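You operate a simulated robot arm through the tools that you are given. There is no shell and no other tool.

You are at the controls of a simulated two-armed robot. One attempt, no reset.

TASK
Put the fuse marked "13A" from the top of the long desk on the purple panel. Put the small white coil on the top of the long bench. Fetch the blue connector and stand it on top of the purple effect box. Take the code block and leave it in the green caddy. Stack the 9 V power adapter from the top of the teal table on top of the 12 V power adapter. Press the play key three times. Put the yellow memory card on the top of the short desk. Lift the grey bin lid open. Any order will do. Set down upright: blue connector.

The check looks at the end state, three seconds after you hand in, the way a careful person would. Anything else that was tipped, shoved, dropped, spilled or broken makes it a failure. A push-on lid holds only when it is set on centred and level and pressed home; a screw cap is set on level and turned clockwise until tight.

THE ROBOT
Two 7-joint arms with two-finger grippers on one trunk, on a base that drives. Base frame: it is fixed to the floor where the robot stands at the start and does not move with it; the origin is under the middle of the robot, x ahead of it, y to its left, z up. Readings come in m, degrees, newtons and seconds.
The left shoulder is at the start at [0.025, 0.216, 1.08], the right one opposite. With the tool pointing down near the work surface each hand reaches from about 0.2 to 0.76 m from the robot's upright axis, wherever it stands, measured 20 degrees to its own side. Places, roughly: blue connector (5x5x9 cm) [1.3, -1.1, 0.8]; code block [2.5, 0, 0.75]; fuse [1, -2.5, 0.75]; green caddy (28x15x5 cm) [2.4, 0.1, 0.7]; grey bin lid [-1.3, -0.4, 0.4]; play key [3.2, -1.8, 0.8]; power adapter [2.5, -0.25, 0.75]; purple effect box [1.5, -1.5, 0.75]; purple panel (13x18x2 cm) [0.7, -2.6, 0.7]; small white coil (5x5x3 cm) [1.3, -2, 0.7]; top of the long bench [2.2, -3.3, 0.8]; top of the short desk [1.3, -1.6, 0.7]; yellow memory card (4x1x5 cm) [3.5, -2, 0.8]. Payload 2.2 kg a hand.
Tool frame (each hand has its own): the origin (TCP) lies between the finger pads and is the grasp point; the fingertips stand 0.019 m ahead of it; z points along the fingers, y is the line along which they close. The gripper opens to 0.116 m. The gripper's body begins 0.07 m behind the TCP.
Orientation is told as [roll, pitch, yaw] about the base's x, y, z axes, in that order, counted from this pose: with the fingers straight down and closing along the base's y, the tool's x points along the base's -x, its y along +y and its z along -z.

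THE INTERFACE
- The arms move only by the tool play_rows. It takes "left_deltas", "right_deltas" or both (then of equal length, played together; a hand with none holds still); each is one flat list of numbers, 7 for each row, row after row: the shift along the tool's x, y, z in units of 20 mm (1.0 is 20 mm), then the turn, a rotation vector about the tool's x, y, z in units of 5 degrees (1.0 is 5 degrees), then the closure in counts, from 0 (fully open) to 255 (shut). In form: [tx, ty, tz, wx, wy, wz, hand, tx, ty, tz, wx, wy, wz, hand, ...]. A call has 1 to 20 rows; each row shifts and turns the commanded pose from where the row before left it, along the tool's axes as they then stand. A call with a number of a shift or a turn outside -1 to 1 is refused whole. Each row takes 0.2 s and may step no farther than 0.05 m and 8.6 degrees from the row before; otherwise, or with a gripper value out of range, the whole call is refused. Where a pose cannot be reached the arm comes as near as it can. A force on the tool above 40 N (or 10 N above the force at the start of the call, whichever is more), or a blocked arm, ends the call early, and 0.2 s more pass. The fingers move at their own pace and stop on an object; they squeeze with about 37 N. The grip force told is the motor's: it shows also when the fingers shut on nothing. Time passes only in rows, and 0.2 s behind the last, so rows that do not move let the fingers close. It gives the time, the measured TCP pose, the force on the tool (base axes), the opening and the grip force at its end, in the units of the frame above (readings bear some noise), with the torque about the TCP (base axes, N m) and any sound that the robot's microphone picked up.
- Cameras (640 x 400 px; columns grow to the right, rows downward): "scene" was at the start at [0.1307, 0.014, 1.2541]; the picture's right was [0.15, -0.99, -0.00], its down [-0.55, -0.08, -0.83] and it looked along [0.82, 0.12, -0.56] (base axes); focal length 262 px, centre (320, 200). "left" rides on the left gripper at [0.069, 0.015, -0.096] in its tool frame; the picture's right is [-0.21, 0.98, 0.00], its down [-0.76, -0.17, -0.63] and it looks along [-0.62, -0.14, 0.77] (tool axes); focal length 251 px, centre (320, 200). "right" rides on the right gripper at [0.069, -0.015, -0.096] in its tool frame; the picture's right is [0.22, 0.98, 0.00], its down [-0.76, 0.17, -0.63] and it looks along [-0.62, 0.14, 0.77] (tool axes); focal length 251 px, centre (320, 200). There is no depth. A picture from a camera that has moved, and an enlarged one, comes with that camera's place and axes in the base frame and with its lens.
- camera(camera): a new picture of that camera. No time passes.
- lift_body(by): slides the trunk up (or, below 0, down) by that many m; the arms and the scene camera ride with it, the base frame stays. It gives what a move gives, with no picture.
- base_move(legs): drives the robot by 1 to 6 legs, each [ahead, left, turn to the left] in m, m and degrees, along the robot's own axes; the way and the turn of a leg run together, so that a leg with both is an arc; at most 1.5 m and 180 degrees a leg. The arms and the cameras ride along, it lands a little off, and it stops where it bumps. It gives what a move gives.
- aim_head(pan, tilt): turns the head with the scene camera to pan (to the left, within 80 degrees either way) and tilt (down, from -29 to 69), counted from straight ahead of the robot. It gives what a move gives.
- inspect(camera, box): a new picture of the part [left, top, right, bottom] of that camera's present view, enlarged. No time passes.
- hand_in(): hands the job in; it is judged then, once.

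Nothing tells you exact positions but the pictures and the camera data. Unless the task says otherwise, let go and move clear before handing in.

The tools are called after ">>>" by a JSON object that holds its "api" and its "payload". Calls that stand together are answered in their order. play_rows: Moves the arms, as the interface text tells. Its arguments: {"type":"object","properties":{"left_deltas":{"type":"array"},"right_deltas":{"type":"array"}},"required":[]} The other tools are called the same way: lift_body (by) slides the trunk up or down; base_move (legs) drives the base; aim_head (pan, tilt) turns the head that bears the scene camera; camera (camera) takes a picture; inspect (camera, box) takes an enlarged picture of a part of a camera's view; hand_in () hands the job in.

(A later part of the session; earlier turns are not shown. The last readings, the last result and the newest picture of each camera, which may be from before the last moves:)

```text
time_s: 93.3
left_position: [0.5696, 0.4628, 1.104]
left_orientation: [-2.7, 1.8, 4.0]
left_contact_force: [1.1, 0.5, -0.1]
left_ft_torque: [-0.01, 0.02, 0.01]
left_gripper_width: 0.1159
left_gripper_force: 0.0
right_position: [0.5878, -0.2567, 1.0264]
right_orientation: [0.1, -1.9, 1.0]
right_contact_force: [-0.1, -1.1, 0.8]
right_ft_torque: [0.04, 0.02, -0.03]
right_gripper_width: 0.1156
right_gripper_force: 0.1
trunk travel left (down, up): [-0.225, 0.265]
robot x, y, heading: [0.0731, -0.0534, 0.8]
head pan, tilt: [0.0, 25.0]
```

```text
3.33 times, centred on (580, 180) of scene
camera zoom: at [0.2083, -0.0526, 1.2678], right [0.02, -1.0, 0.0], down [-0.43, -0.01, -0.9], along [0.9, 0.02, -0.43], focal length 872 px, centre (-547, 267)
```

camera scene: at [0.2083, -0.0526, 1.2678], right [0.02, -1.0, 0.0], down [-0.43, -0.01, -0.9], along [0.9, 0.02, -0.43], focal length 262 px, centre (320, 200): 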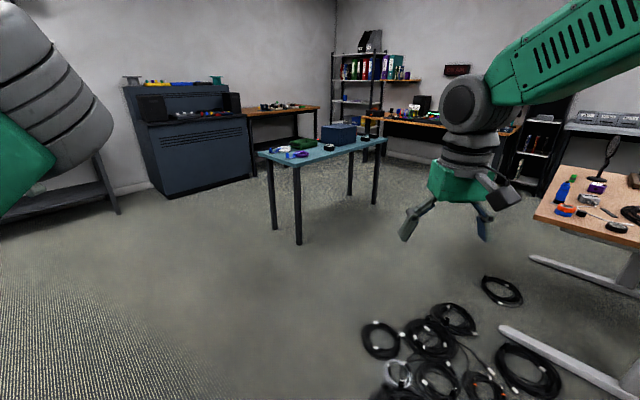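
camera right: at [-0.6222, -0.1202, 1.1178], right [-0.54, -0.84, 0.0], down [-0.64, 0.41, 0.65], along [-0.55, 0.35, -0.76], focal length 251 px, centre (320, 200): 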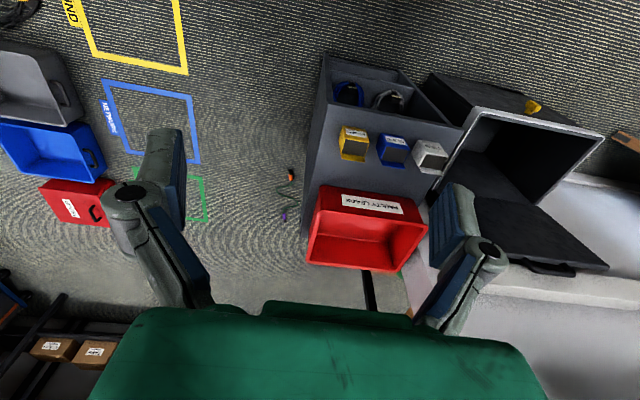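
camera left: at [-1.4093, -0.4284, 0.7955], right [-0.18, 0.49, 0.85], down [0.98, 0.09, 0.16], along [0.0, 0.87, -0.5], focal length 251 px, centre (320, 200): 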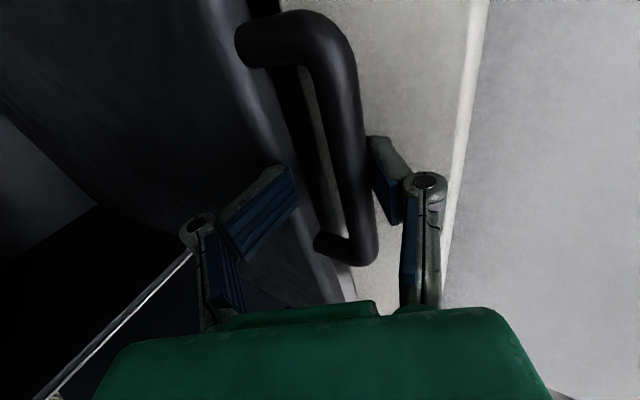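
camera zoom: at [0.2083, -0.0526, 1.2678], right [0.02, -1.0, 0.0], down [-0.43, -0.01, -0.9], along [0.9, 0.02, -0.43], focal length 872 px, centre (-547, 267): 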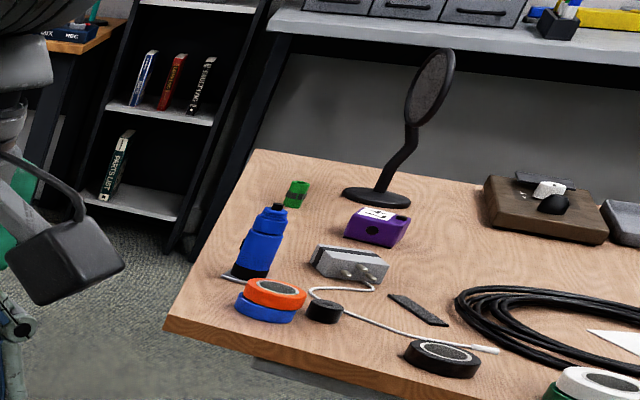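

The teal table holds the green caddy, black adapters, a blue box and cable coils; its near long edge runs from about (2.03,0.15) to (2.85,-0.62). I'll drive around the floor cables to stand facing it.

>>> {"api": "base_move", "payload": {"legs": [[1.13, 0.3, 0], [0, 0, 45], [0.03, -0.97, 0]]}}

>>> {"api": "aim_head", "payload": {"pan": -5, "tilt": 40}}

>>> {"api": "camera", "payload": {"camera": "scene"}}

>>> {"api": "camera", "payload": {"camera": "right"}}

```text
time_s: 106.0
left_position: [1.8826, 0.3524, 1.1053]
left_orientation: [-2.8, 1.9, 50.0]
left_contact_force: [-0.2, -0.7, -0.5]
left_ft_torque: [0.02, -0.02, -0.01]
left_gripper_width: 0.1162
left_gripper_force: 0.1
right_position: [2.4131, -0.1345, 1.0255]
right_orientation: [-0.1, -2.0, 47.0]
right_contact_force: [0.1, 0.1, 0.4]
right_ft_torque: [0.04, 0.01, -0.01]
right_gripper_width: 0.1159
right_gripper_force: 0.0
trunk travel left (down, up): [-0.225, 0.265]
robot x, y, heading: [1.9127, -0.3659, 47.2]
head pan, tilt: [0.0, 25.0]
```

```text
time_s: 106.7
left_position: [1.8794, 0.3488, 1.1074]
left_orientation: [-2.8, 1.6, 50.1]
left_contact_force: [0.1, -0.3, -0.8]
left_ft_torque: [-0.01, -0.01, 0.04]
left_gripper_width: 0.116
left_gripper_force: 0.1
right_position: [2.4107, -0.1358, 1.0275]
right_orientation: [0.2, -2.2, 46.9]
right_contact_force: [-0.1, -0.4, -0.7]
right_ft_torque: [-0.03, 0.02, -0.03]
right_gripper_width: 0.116
right_gripper_force: 0.0
trunk travel left (down, up): [-0.225, 0.265]
robot x, y, heading: [1.9142, -0.3664, 47.1]
head pan, tilt: [-5.0, 40.0]
```

```text
taken
camera scene: at [2.0037, -0.2761, 1.2446], right [0.67, -0.74, 0.0], down [-0.48, -0.43, -0.76], along [0.57, 0.51, -0.65], focal length 262 px, centre (320, 200)
```

scene: 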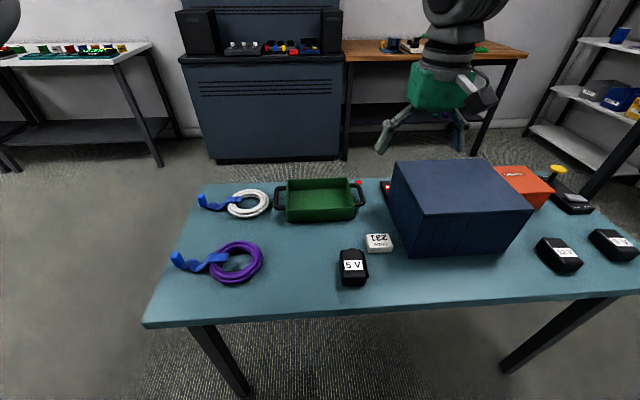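

```text
taken
camera right: at [2.3714, -0.2004, 1.1228], right [-0.86, 0.51, 0.0], down [0.38, 0.65, 0.66], along [0.34, 0.57, -0.75], focal length 251 px, centre (320, 200)
```

right: 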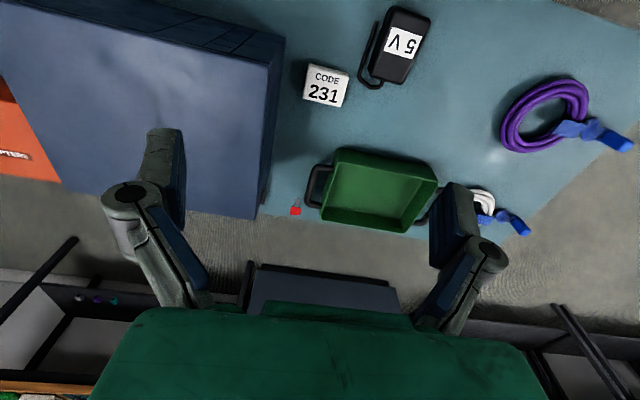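

I see the white "CODE 231" block, the green caddy, a "5 V" adapter and two adapters at the right end. Zooming in on labels.

>>> {"api": "inspect", "payload": {"camera": "scene", "box": [500, 150, 640, 290]}}

>>> {"api": "inspect", "payload": {"camera": "scene", "box": [260, 150, 420, 300]}}

>>> {"api": "inspect", "payload": {"camera": "right", "box": [270, 0, 470, 240]}}

```text
2.86 times, centred on (570, 220) of scene
camera zoom: at [2.0037, -0.2761, 1.2446], right [0.67, -0.74, 0.0], down [-0.48, -0.43, -0.76], along [0.57, 0.51, -0.65], focal length 747 px, centre (-394, 143)
```

zoom: 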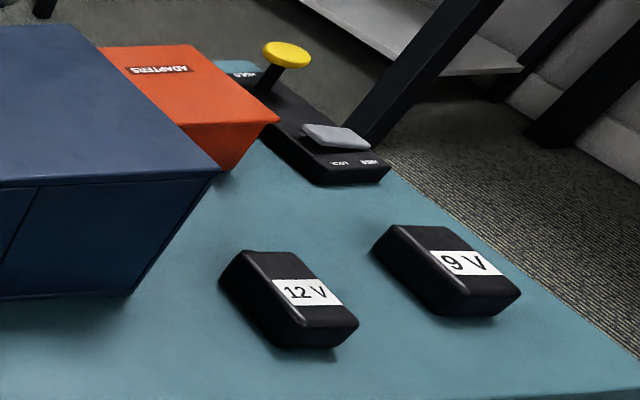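

```text
2.67 times, centred on (340, 225) of scene
camera zoom: at [2.0037, -0.2761, 1.2446], right [0.67, -0.74, 0.0], down [-0.48, -0.43, -0.76], along [0.57, 0.51, -0.65], focal length 697 px, centre (267, 133)
```

zoom: 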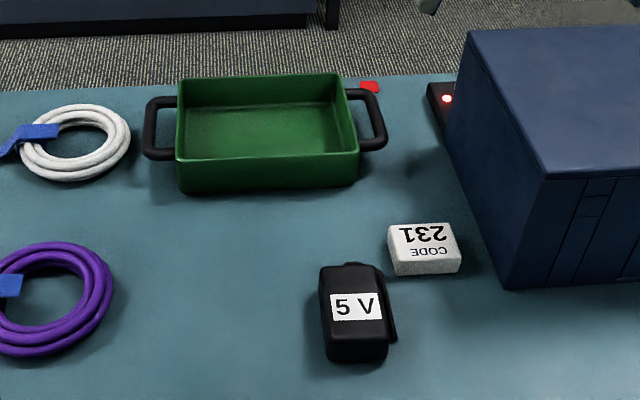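

```text
1.67 times, centred on (370, 120) of right
camera zoom: at [2.3714, -0.2004, 1.1228], right [-0.86, 0.51, 0.0], down [0.38, 0.65, 0.66], along [0.34, 0.57, -0.75], focal length 419 px, centre (237, 333)
```

zoom: 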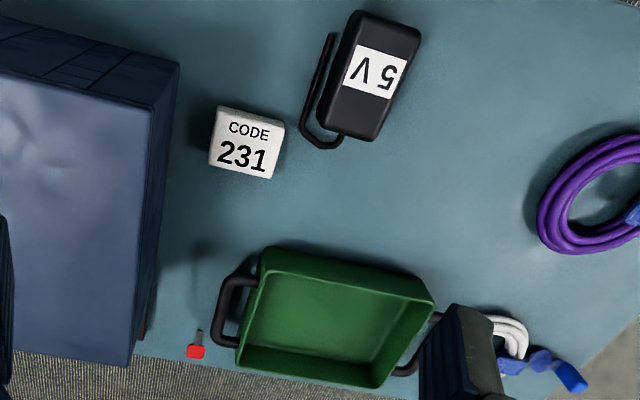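

The 12 V adapter is at about (2.68,-0.44) and the 9 V at (2.81,-0.53); the code block is at about (2.425,-0.095). I'll move 5 cm closer and turn the right hand 90° to avoid the blue box beside the block.

>>> {"api": "base_move", "payload": {"legs": [[0.05, 0, 0]]}}

>>> {"api": "play_rows", "payload": {"right_deltas": [0, 0, 0, 0, 0.44, 1, 0, 0, 0, 0, 0, 0, 1, 0, 0, 0, 0, 0, 0, 1, 0, 0, 0, 0, 0, 0, 1, 0, 0, 0, 0, 0, 0, 1, 0, 0, 0, 0, 0, 0, 1, 0, 0, 0, 0, 0, 0, 1, 0, 0, 0, 0, 0, 0, 1, 0, 0, 0, 0, 0, 0, 1, 0, 0, 0, 0, 0, 0, 1, 0, 0, 0, 0, 0, 0, 1, 0, 0, 0, 0, 0, 0, 1, 0, 0, 0, 0, 0, 0, 1, 0, 0, 0, 0, 0, 0, 1, 0, 0, 0, 0, 0, 0, 1, 0, 0, 0, 0, 0, 0, 1, 0, 0, 0, 0, 0, 0, 1, 0, 0, 0, 0, 0, 0, 1, 0]}}

>>> {"api": "camera", "payload": {"camera": "right"}}

>>> {"api": "camera", "payload": {"camera": "scene"}}

```text
time_s: 107.7
left_position: [1.9134, 0.3849, 1.1047]
left_orientation: [-2.8, 1.6, 49.9]
left_contact_force: [0.3, 0.2, -0.2]
left_ft_torque: [-0.04, 0.04, -0.01]
left_gripper_width: 0.116
left_gripper_force: 0.1
right_position: [2.4445, -0.0999, 1.027]
right_orientation: [0.1, -2.0, 47.0]
right_contact_force: [-0.1, 0.6, -1.2]
right_ft_torque: [-0.05, 0.05, -0.02]
right_gripper_width: 0.1161
right_gripper_force: 0.1
trunk travel left (down, up): [-0.225, 0.265]
robot x, y, heading: [1.9486, -0.3317, 47.3]
head pan, tilt: [-5.0, 40.0]
```

```text
time_s: 111.5
left_position: [1.9102, 0.3837, 1.1076]
left_orientation: [-2.9, 1.5, 50.0]
left_contact_force: [-0.4, -0.5, -0.1]
left_ft_torque: [0.0, 0.01, -0.03]
left_gripper_width: 0.1159
left_gripper_force: 0.1
right_position: [2.4407, -0.101, 1.0284]
right_orientation: [0.1, 0.2, -42.9]
right_contact_force: [0.0, 0.3, -0.5]
right_ft_torque: [0.01, 0.03, -0.02]
right_gripper_width: 0.1159
right_gripper_force: 0.0
trunk travel left (down, up): [-0.225, 0.265]
robot x, y, heading: [1.9481, -0.3275, 47.2]
head pan, tilt: [-5.0, 40.0]
```

```text
taken
camera right: at [2.3805, -0.0659, 1.1262], right [0.51, 0.86, 0.0], down [0.67, -0.4, 0.63], along [0.54, -0.32, -0.78], focal length 251 px, centre (320, 200)
```

right: 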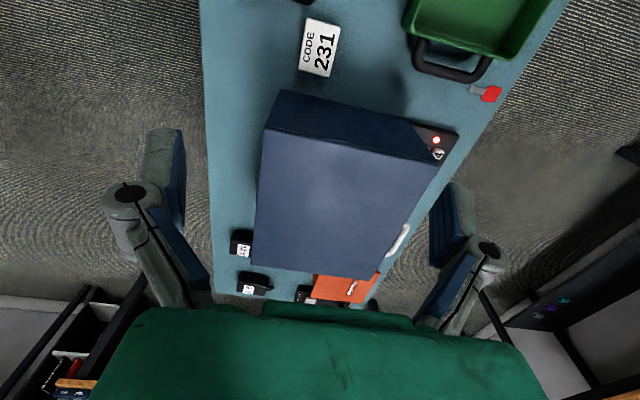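

```text
taken
camera scene: at [2.0365, -0.2395, 1.2445], right [0.67, -0.74, 0.0], down [-0.48, -0.43, -0.76], along [0.57, 0.51, -0.65], focal length 262 px, centre (320, 200)
```

scene: 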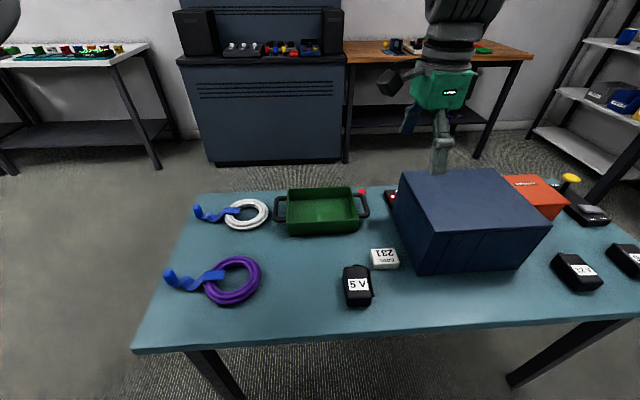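

Block confirmed at (2.424,-0.094), aligned with the hand. Moving over it and descending partway.

>>> {"api": "play_rows", "payload": {"right_deltas": [0.84, -0.3, 1, 0, 0, 0, 0, 0, 0, 1, 0, 0, 0, 0, 0, 0, 1, 0, 0, 0, 0, 0, 0, 1, 0, 0, 0, 0, 0, 0, 1, 0, 0, 0, 0, 0, 0, 1, 0, 0, 0, 0, 0, 0, 1, 0, 0, 0, 0, 0, 0, 1, 0, 0, 0, 0, 0, 0, 1, 0, 0, 0, 0, 0, 0, 1, 0, 0, 0, 0]}}

>>> {"api": "camera", "payload": {"camera": "right"}}

>>> {"api": "camera", "payload": {"camera": "scene"}}

```text
time_s: 113.7
left_position: [1.9116, 0.3853, 1.1073]
left_orientation: [-2.8, 1.5, 50.1]
left_contact_force: [0.1, -0.4, -1.2]
left_ft_torque: [-0.01, -0.01, 0.01]
left_gripper_width: 0.1158
left_gripper_force: 0.1
right_position: [2.4254, -0.0955, 0.8278]
right_orientation: [-0.1, 0.2, -43.1]
right_contact_force: [0.0, 0.6, 0.7]
right_ft_torque: [0.0, 0.02, 0.02]
right_gripper_width: 0.116
right_gripper_force: 0.0
trunk travel left (down, up): [-0.225, 0.265]
robot x, y, heading: [1.9451, -0.3299, 46.9]
head pan, tilt: [-5.0, 40.0]
```

```text
taken
camera right: at [2.364, -0.0586, 0.9255], right [0.51, 0.86, 0.0], down [0.67, -0.39, 0.63], along [0.54, -0.32, -0.78], focal length 251 px, centre (320, 200)
```

right: 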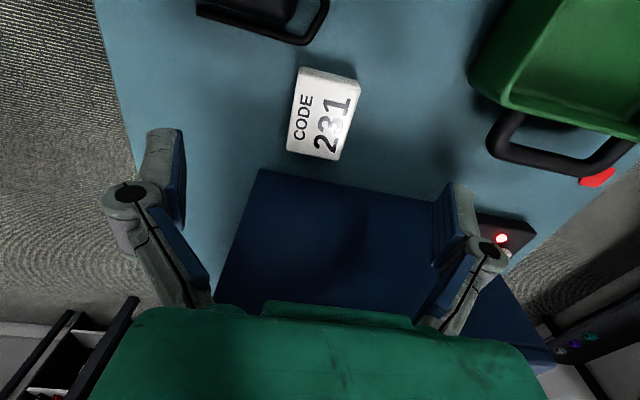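

```text
taken
camera scene: at [2.0372, -0.2388, 1.2444], right [0.67, -0.74, 0.0], down [-0.48, -0.43, -0.76], along [0.57, 0.51, -0.65], focal length 262 px, centre (320, 200)
```

scene: 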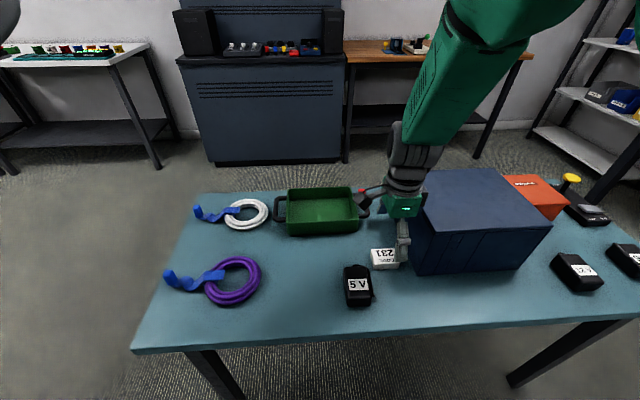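

>>> {"api": "play_rows", "payload": {"right_deltas": [0.2, 0, 1, 0, 0, 0, 0, 0, 0, 1, 0, 0, 0, 0, 0, 0, 1, 0, 0, 0, 0, 0, 0, 0.8, 0, 0, 0, 0, 0, 0, 0.5, 0, 0, 0, 0]}}

>>> {"api": "play_rows", "payload": {"right_deltas": [0, 0, 0, 0, 0, 0, 255, 0, 0, 0, 0, 0, 0, 255, 0, 0, 0, 0, 0, 0, 255, 0, 0, 0, 0, 0, 0, 255]}}

>>> {"api": "camera", "payload": {"camera": "right"}}

```text
time_s: 114.9
left_position: [1.9105, 0.383, 1.1081]
left_orientation: [-2.8, 1.5, 50.1]
left_contact_force: [0.9, -0.5, -0.4]
left_ft_torque: [-0.02, 0.04, -0.02]
left_gripper_width: 0.1162
left_gripper_force: 0.0
right_position: [2.4211, -0.0901, 0.7423]
right_orientation: [-0.1, 0.3, -43.0]
right_contact_force: [-0.2, 0.9, -0.7]
right_ft_torque: [-0.02, 0.0, 0.01]
right_gripper_width: 0.116
right_gripper_force: 0.0
trunk travel left (down, up): [-0.225, 0.265]
robot x, y, heading: [1.9425, -0.3313, 47.2]
head pan, tilt: [-5.0, 40.0]
```

```text
time_s: 115.9
left_position: [1.9111, 0.3833, 1.1075]
left_orientation: [-3.0, 1.5, 49.9]
left_contact_force: [-0.8, -0.8, -0.3]
left_ft_torque: [0.0, 0.0, -0.02]
left_gripper_width: 0.1159
left_gripper_force: 0.0
right_position: [2.4208, -0.0909, 0.7439]
right_orientation: [-0.1, 0.3, -43.0]
right_contact_force: [0.1, 0.2, -0.1]
right_ft_torque: [-0.02, 0.0, 0.02]
right_gripper_width: 0.0445
right_gripper_force: 37.1
trunk travel left (down, up): [-0.225, 0.265]
robot x, y, heading: [1.9413, -0.3312, 47.4]
head pan, tilt: [-5.0, 40.0]
```

```text
taken
camera right: at [2.3598, -0.0552, 0.8411], right [0.51, 0.86, 0.0], down [0.67, -0.4, 0.63], along [0.54, -0.32, -0.78], focal length 251 px, centre (320, 200)
```

right: 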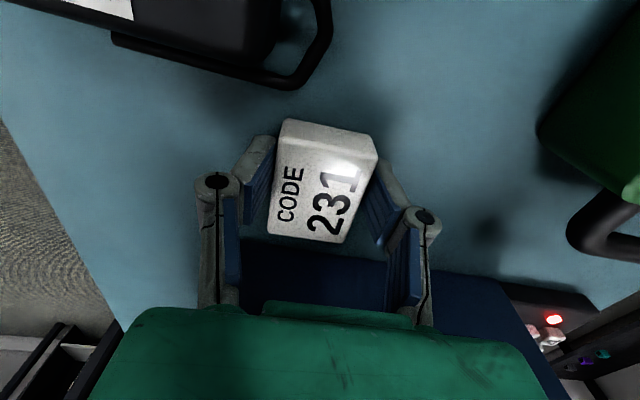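

Grip is secure (0.0445 m). Lifting and carrying over the caddy.

>>> {"api": "play_rows", "payload": {"right_deltas": [0, 0, -1, 0, 0, 0, 255, 0, 0, -1, 0, 0, 0, 255, 0, 0, -1, 0, 0, 0, 255, 0, 0, -1, 0, 0, 0, 255, 0, 0, -1, 0, 0, 0, 255, 0, 0, -1, 0, 0, 0, 255, 0.694, 0.961, 0, 0, 0, 0, 255, 0.694, 0.961, 0, 0, 0, 0, 255, 0.694, 0.961, 0, 0, 0, 0, 255, 0.694, 0.961, 0, 0, 0, 0, 255, 0.694, 0.961, 0, 0, 0, 0, 255, 0.694, 0.961, 0, 0, 0, 0, 255, 0.694, 0.961, 0, 0, 0, 0, 255, 0.694, 0.961, 0, 0, 0, 0, 255, 0.694, 0.961, 0, 0, 0, 0, 255]}}

>>> {"api": "camera", "payload": {"camera": "right"}}

>>> {"api": "inspect", "payload": {"camera": "scene", "box": [240, 120, 440, 280]}}

```text
time_s: 119.1
left_position: [1.9122, 0.3842, 1.1071]
left_orientation: [-2.9, 1.3, 50.1]
left_contact_force: [0.5, 0.2, -0.5]
left_ft_torque: [0.01, 0.02, 0.01]
left_gripper_width: 0.1162
left_gripper_force: 0.0
right_position: [2.4493, 0.1223, 0.8609]
right_orientation: [-0.2, 0.1, -42.9]
right_contact_force: [0.8, -0.2, -0.7]
right_ft_torque: [-0.04, 0.02, -0.03]
right_gripper_width: 0.0447
right_gripper_force: 36.4
trunk travel left (down, up): [-0.225, 0.265]
robot x, y, heading: [1.9446, -0.3296, 47.0]
head pan, tilt: [-5.0, 40.0]
```

```text
taken
camera right: at [2.3872, 0.1581, 0.9596], right [0.51, 0.86, 0.0], down [0.67, -0.39, 0.63], along [0.54, -0.32, -0.78], focal length 251 px, centre (320, 200)
```

right: 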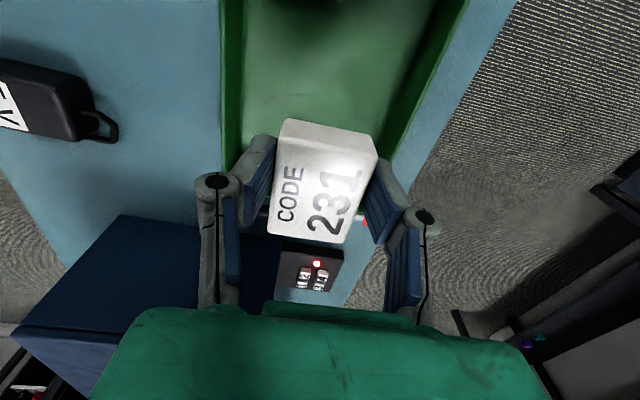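

```text
2.50 times, centred on (340, 200) of scene
camera zoom: at [2.0377, -0.2372, 1.2442], right [0.67, -0.74, 0.0], down [-0.48, -0.44, -0.76], along [0.57, 0.51, -0.65], focal length 654 px, centre (270, 200)
```

zoom: 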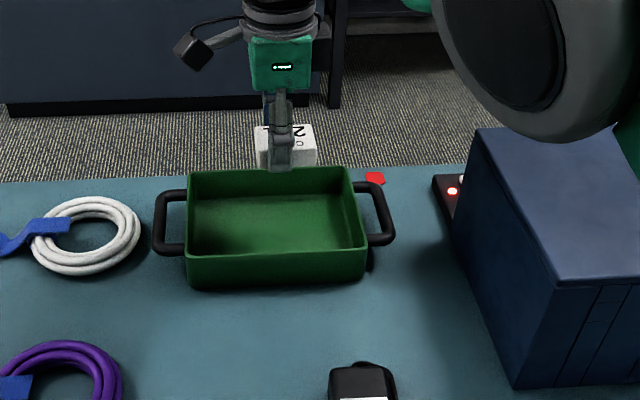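

>>> {"api": "play_rows", "payload": {"right_deltas": [-0.2, -0.1, 1, 0, 0, 0, 255, 0, 0, 1, 0, 0, 0, 255, 0, 0, 1, 0, 0, 0, 255, 0, 0, 1, 0, 0, 0, 255, 0, 0, 0.9, 0, 0, 0, 255]}}

>>> {"api": "camera", "payload": {"camera": "right"}}

>>> {"api": "inspect", "payload": {"camera": "scene", "box": [240, 120, 440, 280]}}

```text
time_s: 120.3
left_position: [1.9111, 0.3831, 1.1073]
left_orientation: [-2.8, 1.5, 50.0]
left_contact_force: [-0.2, -0.9, -0.5]
left_ft_torque: [-0.01, 0.03, 0.0]
left_gripper_width: 0.1158
left_gripper_force: 0.1
right_position: [2.4492, 0.1172, 0.765]
right_orientation: [-0.1, 0.2, -43.0]
right_contact_force: [0.1, -0.1, -0.6]
right_ft_torque: [-0.04, -0.02, 0.01]
right_gripper_width: 0.0445
right_gripper_force: 37.0
trunk travel left (down, up): [-0.225, 0.265]
robot x, y, heading: [1.9446, -0.3292, 47.2]
head pan, tilt: [-5.0, 40.0]
```

```text
taken
camera right: at [2.3885, 0.1531, 0.8625], right [0.51, 0.86, 0.0], down [0.67, -0.4, 0.63], along [0.54, -0.32, -0.78], focal length 251 px, centre (320, 200)
```

right: 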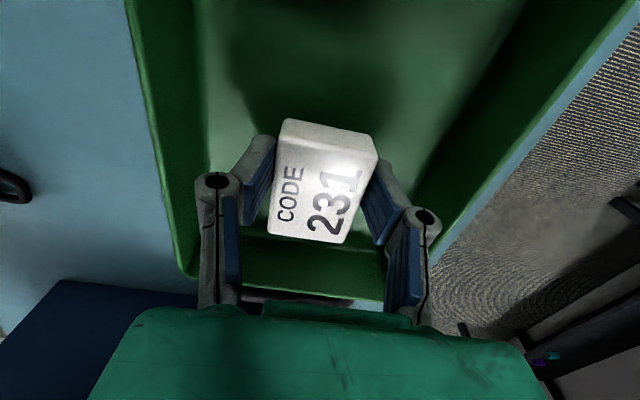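

```text
2.50 times, centred on (340, 200) of scene
camera zoom: at [2.0372, -0.2381, 1.2443], right [0.67, -0.74, 0.0], down [-0.48, -0.44, -0.76], along [0.57, 0.51, -0.65], focal length 654 px, centre (270, 200)
```

zoom: 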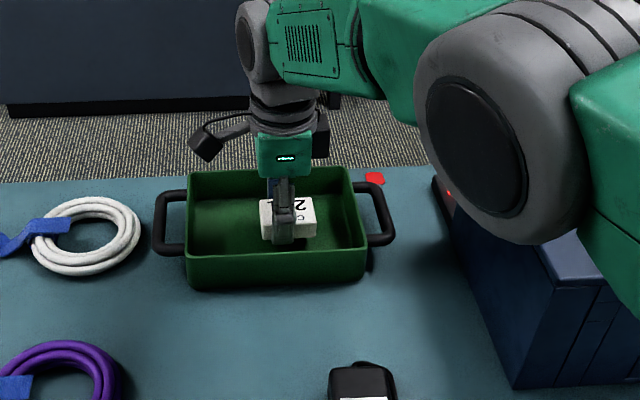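

>>> {"api": "play_rows", "payload": {"right_deltas": [0, 0, 0.4, 0, 0, 0, 255, 0, 0, 0.2, 0, 0, 0, 255]}}

>>> {"api": "play_rows", "payload": {"right_deltas": [0, 0, 0, 0, 0, 0, 112, 0, 0, 0, 0, 0, 0, 112, 0, 0, 0, 0, 0, 0, 112]}}

>>> {"api": "camera", "payload": {"camera": "right"}}

```text
time_s: 120.9
left_position: [1.9106, 0.3832, 1.1072]
left_orientation: [-3.0, 1.5, 50.0]
left_contact_force: [0.2, -1.0, -0.5]
left_ft_torque: [-0.01, -0.01, 0.0]
left_gripper_width: 0.1156
left_gripper_force: 0.0
right_position: [2.4513, 0.1173, 0.7529]
right_orientation: [0.0, 0.3, -43.0]
right_contact_force: [-0.4, -0.2, -0.8]
right_ft_torque: [0.01, 0.01, -0.03]
right_gripper_width: 0.0445
right_gripper_force: 36.8
trunk travel left (down, up): [-0.225, 0.265]
robot x, y, heading: [1.948, -0.3299, 47.2]
head pan, tilt: [-5.0, 40.0]
```

```text
time_s: 121.7
left_position: [1.9106, 0.3843, 1.1074]
left_orientation: [-3.0, 1.5, 50.0]
left_contact_force: [0.5, 1.0, -0.5]
left_ft_torque: [0.0, 0.01, 0.02]
left_gripper_width: 0.1158
left_gripper_force: 0.1
right_position: [2.4508, 0.118, 0.7527]
right_orientation: [-0.1, 0.2, -43.0]
right_contact_force: [-0.2, 0.7, 0.0]
right_ft_torque: [0.04, -0.02, 0.02]
right_gripper_width: 0.065
right_gripper_force: 0.0
trunk travel left (down, up): [-0.225, 0.265]
robot x, y, heading: [1.944, -0.329, 47.2]
head pan, tilt: [-5.0, 40.0]
```

```text
taken
camera right: at [2.3891, 0.1533, 0.8503], right [0.51, 0.86, 0.0], down [0.67, -0.4, 0.63], along [0.54, -0.32, -0.78], focal length 251 px, centre (320, 200)
```

right: 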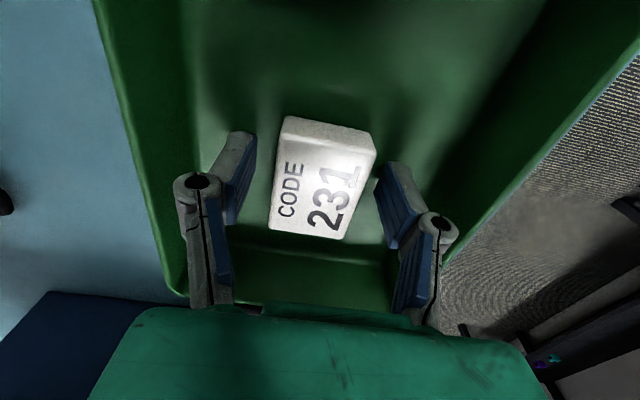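

Block released in the caddy. Raising the hand and shifting right along the table to the adapters.

>>> {"api": "play_rows", "payload": {"right_deltas": [0, 0, -1, 0, 0, 0, 112, 0, 0, -1, 0, 0, 0, 112, 0, 0, -1, 0, 0, 0, 112, 0, 0, -1, 0, 0, 0, 112, 0, 0, -1, 0, 0, 0, 112, 0, 0, -1, 0, 0, 0, 112, 0, 0, -1, 0, 0, 0, 112, 0, 0, -1, 0, 0, 0, 112, 0, -0.8, -1, 0, 0, 0, 112, 0, -0.8, -1, 0, 0, 0, 112, 0, -0.8, -1, 0, 0, 0, 60, 0, -0.8, -1, 0, 0, 0, 60, 0, -0.8, -1, 0, 0, 0, 0, 0, -0.8, -1, 0, 0, 0, 0, 0, -0.8, -1, 0, 0, 0, 0]}}

>>> {"api": "camera", "payload": {"camera": "scene"}}

>>> {"api": "base_move", "payload": {"legs": [[0, -0.42, 0]]}}

>>> {"api": "aim_head", "payload": {"pan": -20, "tilt": 45}}

>>> {"api": "camera", "payload": {"camera": "scene"}}

>>> {"api": "camera", "payload": {"camera": "right"}}

```text
time_s: 124.6
left_position: [1.9089, 0.3788, 1.1103]
left_orientation: [-2.9, 1.2, 50.0]
left_contact_force: [0.5, -0.4, 0.5]
left_ft_torque: [0.0, 0.0, 0.03]
left_gripper_width: 0.1159
left_gripper_force: 0.0
right_position: [2.3937, 0.0224, 0.9229]
right_orientation: [-11.3, 1.3, -45.4]
right_contact_force: [-0.5, 0.5, 0.8]
right_ft_torque: [0.0, -0.04, 0.02]
right_gripper_width: 0.1158
right_gripper_force: 0.0
trunk travel left (down, up): [-0.225, 0.265]
robot x, y, heading: [1.9479, -0.3283, 47.1]
head pan, tilt: [-5.0, 40.0]
stopped in row 14 (right hand): the arm was blocked; the commanded pose is now the measured one
```

```text
taken
camera scene: at [2.036, -0.2391, 1.2446], right [0.67, -0.74, 0.0], down [-0.48, -0.43, -0.76], along [0.57, 0.51, -0.65], focal length 262 px, centre (320, 200)
```

scene: 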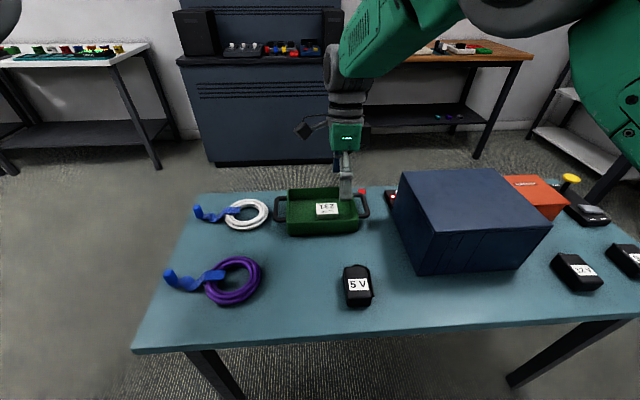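

```text
time_s: 127.2
left_position: [2.2149, 0.0946, 1.1084]
left_orientation: [-3.1, 1.3, 50.2]
left_contact_force: [0.7, -0.1, -1.3]
left_ft_torque: [0.01, 0.02, 0.0]
left_gripper_width: 0.1158
left_gripper_force: 0.1
right_position: [2.7005, -0.2603, 0.9248]
right_orientation: [-11.2, 1.4, -45.3]
right_contact_force: [-0.6, 0.0, 0.2]
right_ft_torque: [-0.01, -0.02, 0.0]
right_gripper_width: 0.116
right_gripper_force: 0.0
trunk travel left (down, up): [-0.225, 0.265]
robot x, y, heading: [2.2538, -0.6188, 47.1]
head pan, tilt: [-5.0, 40.0]
```

```text
time_s: 128.0
left_position: [2.2117, 0.0903, 1.1113]
left_orientation: [-2.9, 1.0, 50.1]
left_contact_force: [0.1, -0.3, -0.6]
left_ft_torque: [-0.04, 0.03, -0.01]
left_gripper_width: 0.116
left_gripper_force: 0.0
right_position: [2.7029, -0.2639, 0.9284]
right_orientation: [-11.0, 1.7, -45.6]
right_contact_force: [0.0, -0.3, 0.3]
right_ft_torque: [0.0, 0.02, 0.02]
right_gripper_width: 0.1163
right_gripper_force: 0.0
trunk travel left (down, up): [-0.225, 0.265]
robot x, y, heading: [2.2559, -0.6173, 47.3]
head pan, tilt: [-20.0, 45.0]
```

```text
taken
camera scene: at [2.3556, -0.5454, 1.2373], right [0.46, -0.89, 0.0], down [-0.63, -0.33, -0.7], along [0.63, 0.32, -0.71], focal length 262 px, centre (320, 200)
```

scene: 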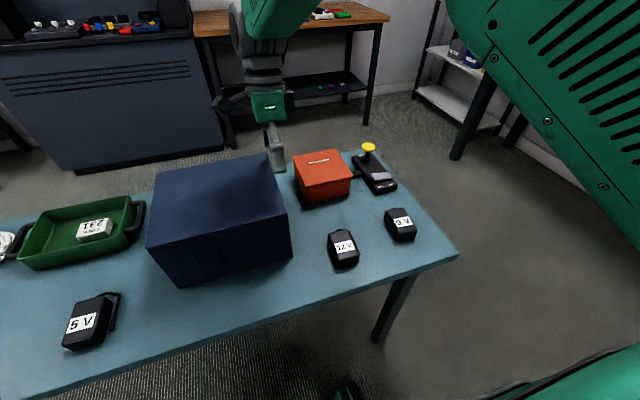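

```text
taken
camera right: at [2.6572, -0.2147, 1.028], right [0.53, 0.83, -0.18], down [0.74, -0.35, 0.57], along [0.41, -0.43, -0.8], focal length 251 px, centre (320, 200)
```

right: 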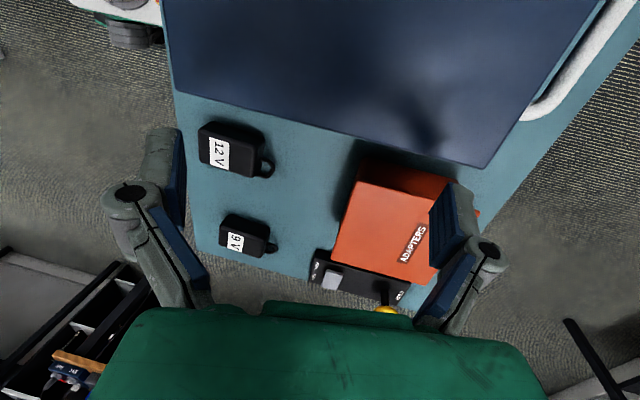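

The arm got near a limit while retreating, but the hand is clear. I'll straighten it, move right, and rotate it back so the fingers close left-right for the adapters.

>>> {"api": "play_rows", "payload": {"right_deltas": [-1, 0, 0, -0.73, -0.11, 0, 0, -1, 0, 0, -0.73, -0.11, 0, 0, -1, 0, 0, -0.73, -0.11, 0, 0, -1, 0, 0, 0, 0, 0, 0, -1, 0, 0, 0, 0, 0, 0, -1, 0, 0, 0, 0, 0, 0, -1, 0, 0, 0, 0, 0, 0, -1, 0, 0, 0, 0, 0, 0, -1, 0, 0, 0, 0, 0, 0]}}

>>> {"api": "play_rows", "payload": {"right_deltas": [0, 0, 0, 0, 0, -1, 0, 0, 0, 0, 0, 0, -1, 0, 0, 0, 0, 0, 0, -1, 0, 0, 0, 0, 0, 0, -1, 0, 0, 0, 0, 0, 0, -1, 0, 0, 0, 0, 0, 0, -1, 0, 0, 0, 0, 0, 0, -1, 0, 0, 0, 0, 0, 0, -1, 0, 0, 0, 0, 0, 0, -1, 0, 0, 0, 0, 0, 0, -1, 0, 0, 0, 0, 0, 0, -1, 0, 0, 0, 0, 0, 0, -1, 0, 0, 0, 0, 0, 0, -1, 0, 0, 0, 0, 0, 0, -1, 0, 0, 0, 0, 0, 0, -1, 0, 0, 0, 0, 0, 0, -1, 0, 0, 0, 0, 0, 0, -1, 0, 0, 0, 0, 0, 0, -1, 0]}}

>>> {"api": "camera", "payload": {"camera": "right"}}

>>> {"api": "camera", "payload": {"camera": "scene"}}

```text
time_s: 130.0
left_position: [2.2128, 0.0907, 1.1103]
left_orientation: [-2.8, 1.1, 50.2]
left_contact_force: [-0.1, 1.0, -0.5]
left_ft_torque: [0.01, 0.03, 0.03]
left_gripper_width: 0.1161
left_gripper_force: 0.1
right_position: [2.8284, -0.3923, 0.9256]
right_orientation: [-0.1, -0.3, -45.1]
right_contact_force: [0.3, 0.5, -0.4]
right_ft_torque: [0.02, 0.01, 0.0]
right_gripper_width: 0.1162
right_gripper_force: 0.1
trunk travel left (down, up): [-0.225, 0.265]
robot x, y, heading: [2.2544, -0.6156, 47.3]
head pan, tilt: [-20.0, 45.0]
```

```text
time_s: 133.8
left_position: [2.2137, 0.0906, 1.1109]
left_orientation: [-2.7, 1.0, 50.1]
left_contact_force: [0.5, -0.6, 0.3]
left_ft_torque: [-0.02, -0.01, -0.01]
left_gripper_width: 0.1158
left_gripper_force: 0.0
right_position: [2.8281, -0.3913, 0.9261]
right_orientation: [-0.2, 0.0, 45.1]
right_contact_force: [-0.6, -0.6, -0.5]
right_ft_torque: [0.0, -0.01, 0.0]
right_gripper_width: 0.1157
right_gripper_force: 0.2
trunk travel left (down, up): [-0.225, 0.265]
robot x, y, heading: [2.2545, -0.615, 47.5]
head pan, tilt: [-20.0, 45.0]
```

```text
taken
camera right: at [2.7886, -0.451, 1.0236], right [-0.84, 0.54, 0.0], down [0.42, 0.65, 0.63], along [0.34, 0.53, -0.78], focal length 251 px, centre (320, 200)
```

right: 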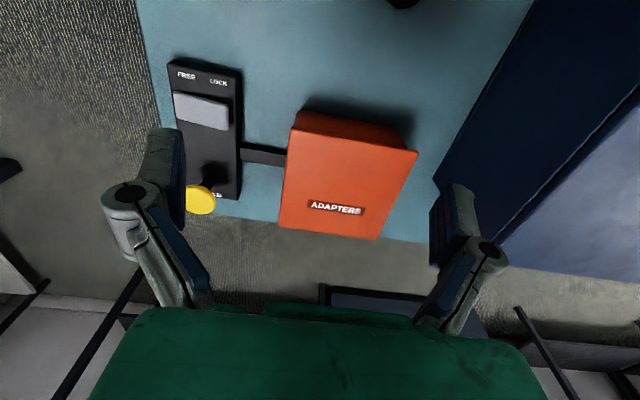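

```text
taken
camera scene: at [2.3562, -0.546, 1.2372], right [0.46, -0.89, 0.0], down [-0.63, -0.33, -0.7], along [0.63, 0.32, -0.71], focal length 262 px, centre (320, 200)
```

scene: 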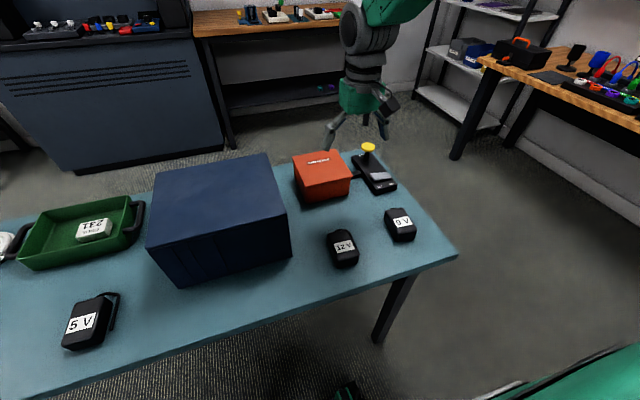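

>>> {"api": "inspect", "payload": {"camera": "scene", "box": [300, 190, 460, 290]}}

```text
4.00 times, centred on (380, 240) of scene
camera zoom: at [2.3562, -0.546, 1.2372], right [0.46, -0.89, 0.0], down [-0.63, -0.33, -0.7], along [0.63, 0.32, -0.71], focal length 1046 px, centre (80, 40)
```

zoom: 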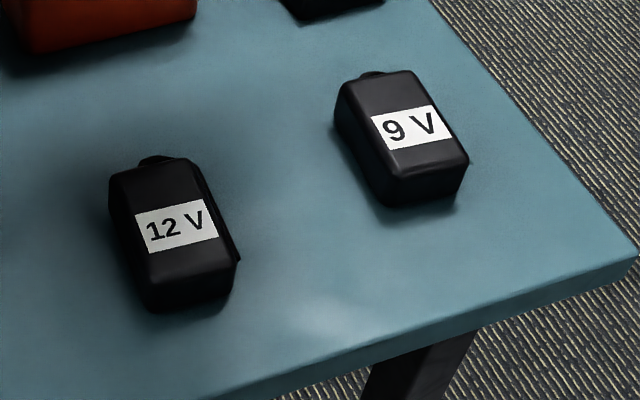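

Both adapters are about 5×7×4 cm. The 9 V is at (2.811,-0.534), axis ~40°, and the 12 V at (2.682,-0.439), axis ~42°. Moving above the 9 V.

>>> {"api": "play_rows", "payload": {"right_deltas": [0.942, -0.733, 0, 0, 0, 0.55, 0, 0.942, -0.733, 0, 0, 0, 0.55, 0, 0.942, -0.733, 0, 0, 0, 0, 0, 0.942, -0.733, 0, 0, 0, 0, 0, 0.942, -0.733, 0, 0, 0, 0, 0, 0.942, -0.733, 0, 0, 0, 0, 0]}}

>>> {"api": "camera", "payload": {"camera": "right"}}

```text
time_s: 135.2
left_position: [2.214, 0.0895, 1.1127]
left_orientation: [-2.7, 1.0, 50.3]
left_contact_force: [0.1, -0.2, 0.0]
left_ft_torque: [0.01, -0.05, -0.01]
left_gripper_width: 0.1157
left_gripper_force: 0.0
right_position: [2.8006, -0.5334, 0.927]
right_orientation: [-0.1, 0.0, 39.4]
right_contact_force: [0.1, -0.6, 0.1]
right_ft_torque: [-0.01, 0.0, -0.01]
right_gripper_width: 0.1159
right_gripper_force: 0.0
trunk travel left (down, up): [-0.225, 0.265]
robot x, y, heading: [2.2586, -0.6161, 47.3]
head pan, tilt: [-20.0, 45.0]
```

```text
taken
camera right: at [2.7543, -0.5883, 1.0248], right [-0.79, 0.62, 0.0], down [0.48, 0.61, 0.63], along [0.39, 0.5, -0.77], focal length 251 px, centre (320, 200)
```

right: 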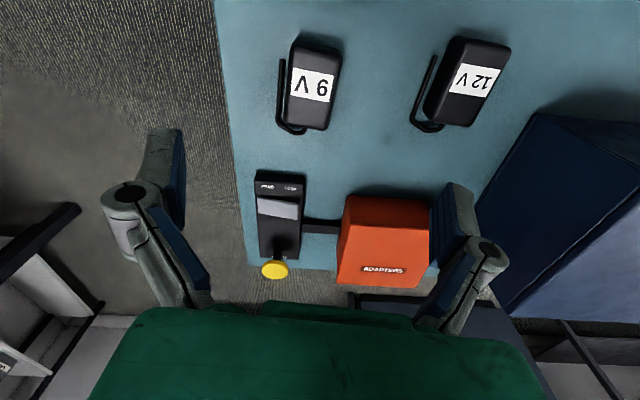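

>>> {"api": "inspect", "payload": {"camera": "right", "box": [250, 20, 530, 160]}}

>>> {"api": "aim_head", "payload": {"pan": -40, "tilt": 45}}

>>> {"api": "inspect", "payload": {"camera": "scene", "box": [200, 130, 360, 260]}}

```text
2.29 times, centred on (390, 90) of right
camera zoom: at [2.7543, -0.5883, 1.0248], right [-0.79, 0.62, 0.0], down [0.48, 0.61, 0.63], along [0.39, 0.5, -0.77], focal length 575 px, centre (160, 451)
```

zoom: 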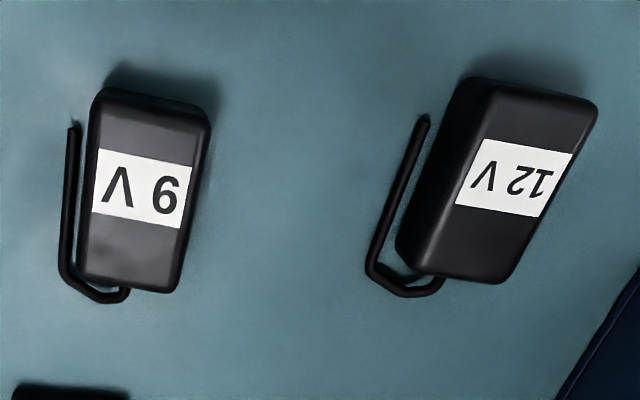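

```text
time_s: 136.0
left_position: [2.2142, 0.0909, 1.111]
left_orientation: [-2.8, 1.1, 50.2]
left_contact_force: [-0.2, 0.4, 0.2]
left_ft_torque: [-0.03, -0.02, -0.01]
left_gripper_width: 0.1161
left_gripper_force: 0.1
right_position: [2.8003, -0.5322, 0.9284]
right_orientation: [-0.2, 0.1, 39.5]
right_contact_force: [-0.3, -0.1, 0.4]
right_ft_torque: [-0.03, 0.01, -0.02]
right_gripper_width: 0.1161
right_gripper_force: 0.2
trunk travel left (down, up): [-0.225, 0.265]
robot x, y, heading: [2.2571, -0.6215, 47.3]
head pan, tilt: [-40.0, 45.0]
```

```text
3.08 times, centred on (280, 195) of scene
camera zoom: at [2.3644, -0.5737, 1.2374], right [0.13, -0.99, 0.0], down [-0.7, -0.09, -0.7], along [0.7, 0.09, -0.71], focal length 805 px, centre (443, 215)
```

zoom: 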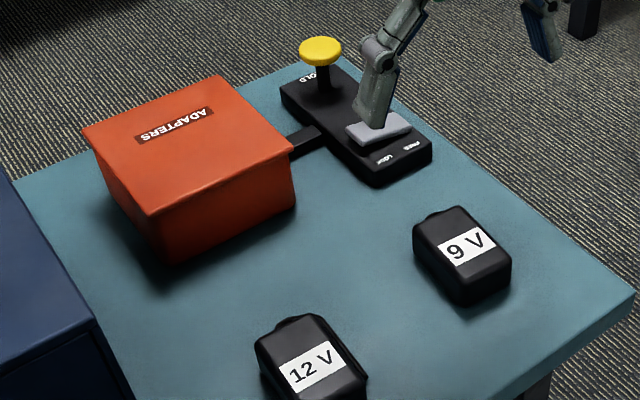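

The cords run along each adapter's right side at mid-height, so I'll grip the 9 V's upper part just above its cord.

>>> {"api": "play_rows", "payload": {"right_deltas": [-0.24, -0.31, 1, 0, 0, -0.1, 0, 0, 0, 1, 0, 0, 0, 0, 0, 0, 1, 0, 0, 0, 0, 0, 0, 1, 0, 0, 0, 0, 0, 0, 1, 0, 0, 0, 0, 0, 0, 1, 0, 0, 0, 0, 0, 0, 1, 0, 0, 0, 0, 0, 0, 0.9, 0, 0, 0, 0]}}

>>> {"api": "camera", "payload": {"camera": "right"}}

>>> {"api": "inspect", "payload": {"camera": "scene", "box": [200, 130, 360, 260]}}

```text
time_s: 137.8
left_position: [2.2153, 0.0905, 1.1117]
left_orientation: [-2.8, 1.2, 50.1]
left_contact_force: [-0.2, 0.1, -0.1]
left_ft_torque: [0.04, 0.02, -0.03]
left_gripper_width: 0.116
left_gripper_force: 0.0
right_position: [2.8095, -0.5327, 0.7694]
right_orientation: [-0.2, 0.1, 39.9]
right_contact_force: [-0.7, 0.2, -0.1]
right_ft_torque: [0.02, 0.04, -0.02]
right_gripper_width: 0.1157
right_gripper_force: 0.0
trunk travel left (down, up): [-0.225, 0.265]
robot x, y, heading: [2.2576, -0.6156, 47.3]
head pan, tilt: [-40.0, 45.0]
```

```text
taken
camera right: at [2.7639, -0.5895, 0.866], right [-0.79, 0.61, 0.0], down [0.47, 0.61, 0.63], along [0.39, 0.5, -0.78], focal length 251 px, centre (320, 200)
```

right: 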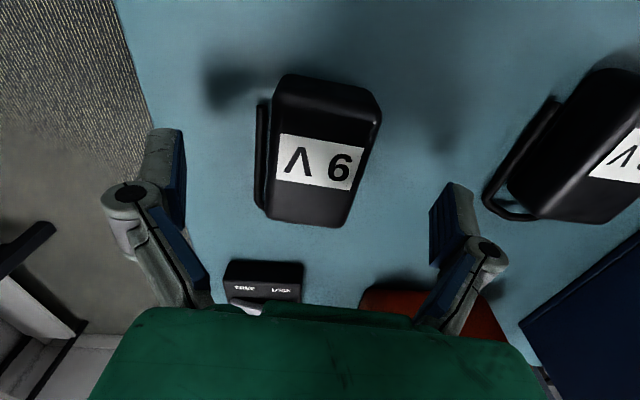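

```text
3.08 times, centred on (280, 195) of scene
camera zoom: at [2.3654, -0.5732, 1.2372], right [0.13, -0.99, 0.0], down [-0.7, -0.09, -0.7], along [0.7, 0.09, -0.71], focal length 805 px, centre (443, 215)
```

zoom: 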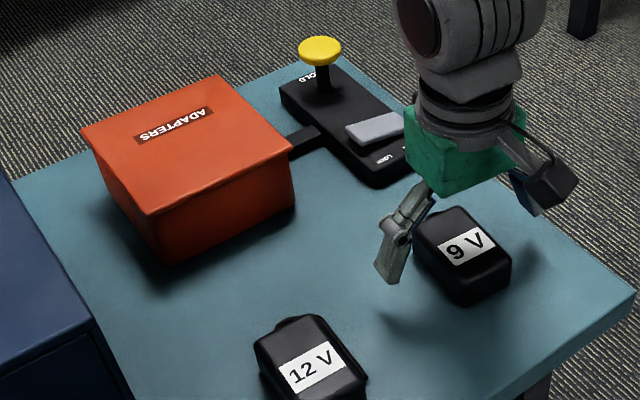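

>>> {"api": "play_rows", "payload": {"right_deltas": [0.3, -0.1, 0.42, 0, 0, 0, 0, 0, 0, 0, 0, 0, 0, 0]}}

>>> {"api": "play_rows", "payload": {"right_deltas": [0, 0, 0, 0, 0, 0, 255, 0, 0, 0, 0, 0, 0, 255, 0, 0, 0, 0, 0, 0, 255, 0, 0, 0, 0, 0, 0, 255]}}

>>> {"api": "camera", "payload": {"camera": "right"}}

```text
time_s: 138.4
left_position: [2.2147, 0.0895, 1.1116]
left_orientation: [-2.8, 1.1, 50.3]
left_contact_force: [0.8, -1.3, -0.4]
left_ft_torque: [0.0, 0.01, -0.02]
left_gripper_width: 0.1159
left_gripper_force: 0.1
right_position: [2.805, -0.5393, 0.7606]
right_orientation: [-0.2, 0.0, 39.9]
right_contact_force: [0.3, 0.2, 0.2]
right_ft_torque: [0.02, 0.01, 0.01]
right_gripper_width: 0.1158
right_gripper_force: 0.0
trunk travel left (down, up): [-0.225, 0.265]
robot x, y, heading: [2.256, -0.6151, 47.4]
head pan, tilt: [-40.0, 45.0]
```

```text
time_s: 139.4
left_position: [2.2154, 0.0908, 1.1114]
left_orientation: [-2.8, 1.1, 50.2]
left_contact_force: [-1.5, -0.2, -0.5]
left_ft_torque: [-0.02, -0.03, -0.02]
left_gripper_width: 0.1159
left_gripper_force: 0.1
right_position: [2.8051, -0.5397, 0.7599]
right_orientation: [-0.2, 0.0, 39.8]
right_contact_force: [-0.1, 0.8, -0.5]
right_ft_torque: [0.04, 0.0, -0.01]
right_gripper_width: 0.0518
right_gripper_force: 37.0
trunk travel left (down, up): [-0.225, 0.265]
robot x, y, heading: [2.2538, -0.6169, 47.2]
head pan, tilt: [-40.0, 45.0]
```

```text
taken
camera right: at [2.7605, -0.5955, 0.8581], right [-0.79, 0.61, 0.0], down [0.47, 0.61, 0.63], along [0.39, 0.5, -0.78], focal length 251 px, centre (320, 200)
```

right: 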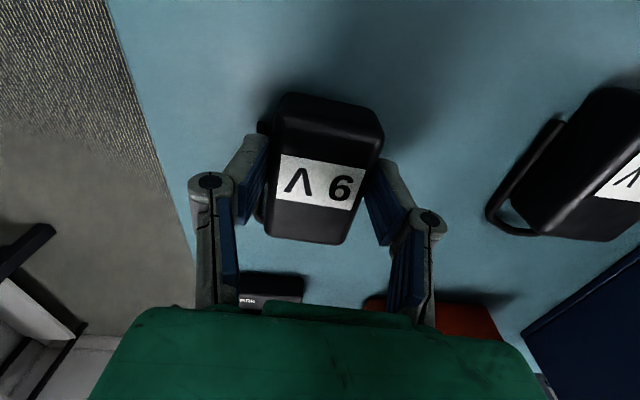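

The 9 V is held by its body (5.2 cm). Lifting and carrying it over the 12 V adapter.

>>> {"api": "play_rows", "payload": {"right_deltas": [0, 0, -1, 0, 0, 0, 255, 0, 0, -1, 0, 0, 0, 255, 0, 0, -1, 0, 0, 0, 255, 0, 0, -1, 0, 0, 0, 255, 0, 0, -1, 0, 0, 0, 255, 0, 0, -1, 0, 0, 0, 255, 0.209, 0.985, 0, 0, 0, -0.05, 255, 0.209, 0.985, 0, 0, 0, -0.05, 255, 0.209, 0.985, 0, 0, 0, -0.05, 255, 0.209, 0.985, 0, 0, 0, -0.05, 255, 0.209, 0.985, 0, 0, 0, -0.05, 255, 0.209, 0.985, 0, 0, 0, -0.05, 255, 0.209, 0.985, 0, 0, 0, -0.05, 255, 0.209, 0.985, 0, 0, 0, -0.05, 255]}}

>>> {"api": "camera", "payload": {"camera": "right"}}

>>> {"api": "inspect", "payload": {"camera": "scene", "box": [160, 130, 360, 290]}}

```text
time_s: 142.4
left_position: [2.2134, 0.0901, 1.1098]
left_orientation: [-2.9, 0.9, 50.2]
left_contact_force: [0.3, -0.2, 0.2]
left_ft_torque: [-0.01, -0.02, 0.01]
left_gripper_width: 0.1157
left_gripper_force: 0.0
right_position: [2.6753, -0.441, 0.8794]
right_orientation: [-0.3, 0.1, 41.8]
right_contact_force: [0.0, 1.1, -1.3]
right_ft_torque: [-0.02, 0.0, -0.01]
right_gripper_width: 0.0514
right_gripper_force: 36.7
trunk travel left (down, up): [-0.225, 0.265]
robot x, y, heading: [2.2577, -0.6198, 47.2]
head pan, tilt: [-40.0, 45.0]
```

```text
taken
camera right: at [2.6318, -0.4986, 0.9774], right [-0.81, 0.58, 0.0], down [0.45, 0.63, 0.63], along [0.37, 0.51, -0.78], focal length 251 px, centre (320, 200)
```

right: 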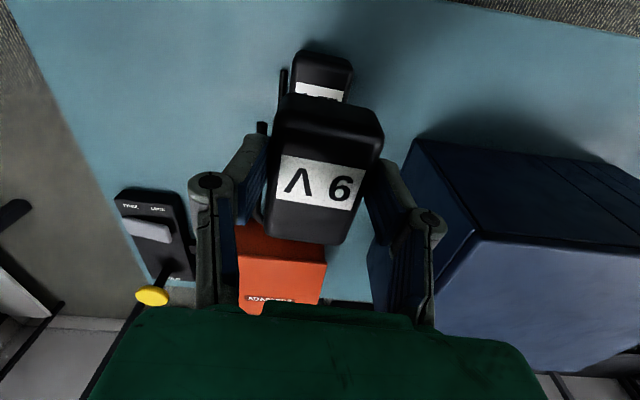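

```text
2.50 times, centred on (260, 210) of scene
camera zoom: at [2.363, -0.5723, 1.2374], right [0.13, -0.99, 0.0], down [-0.7, -0.09, -0.71], along [0.7, 0.09, -0.71], focal length 654 px, centre (470, 175)
```

zoom: 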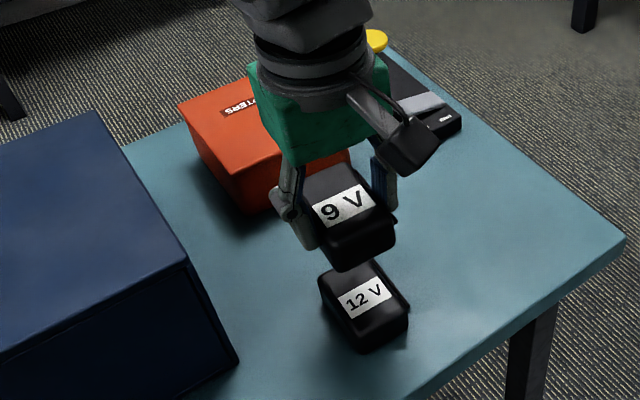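

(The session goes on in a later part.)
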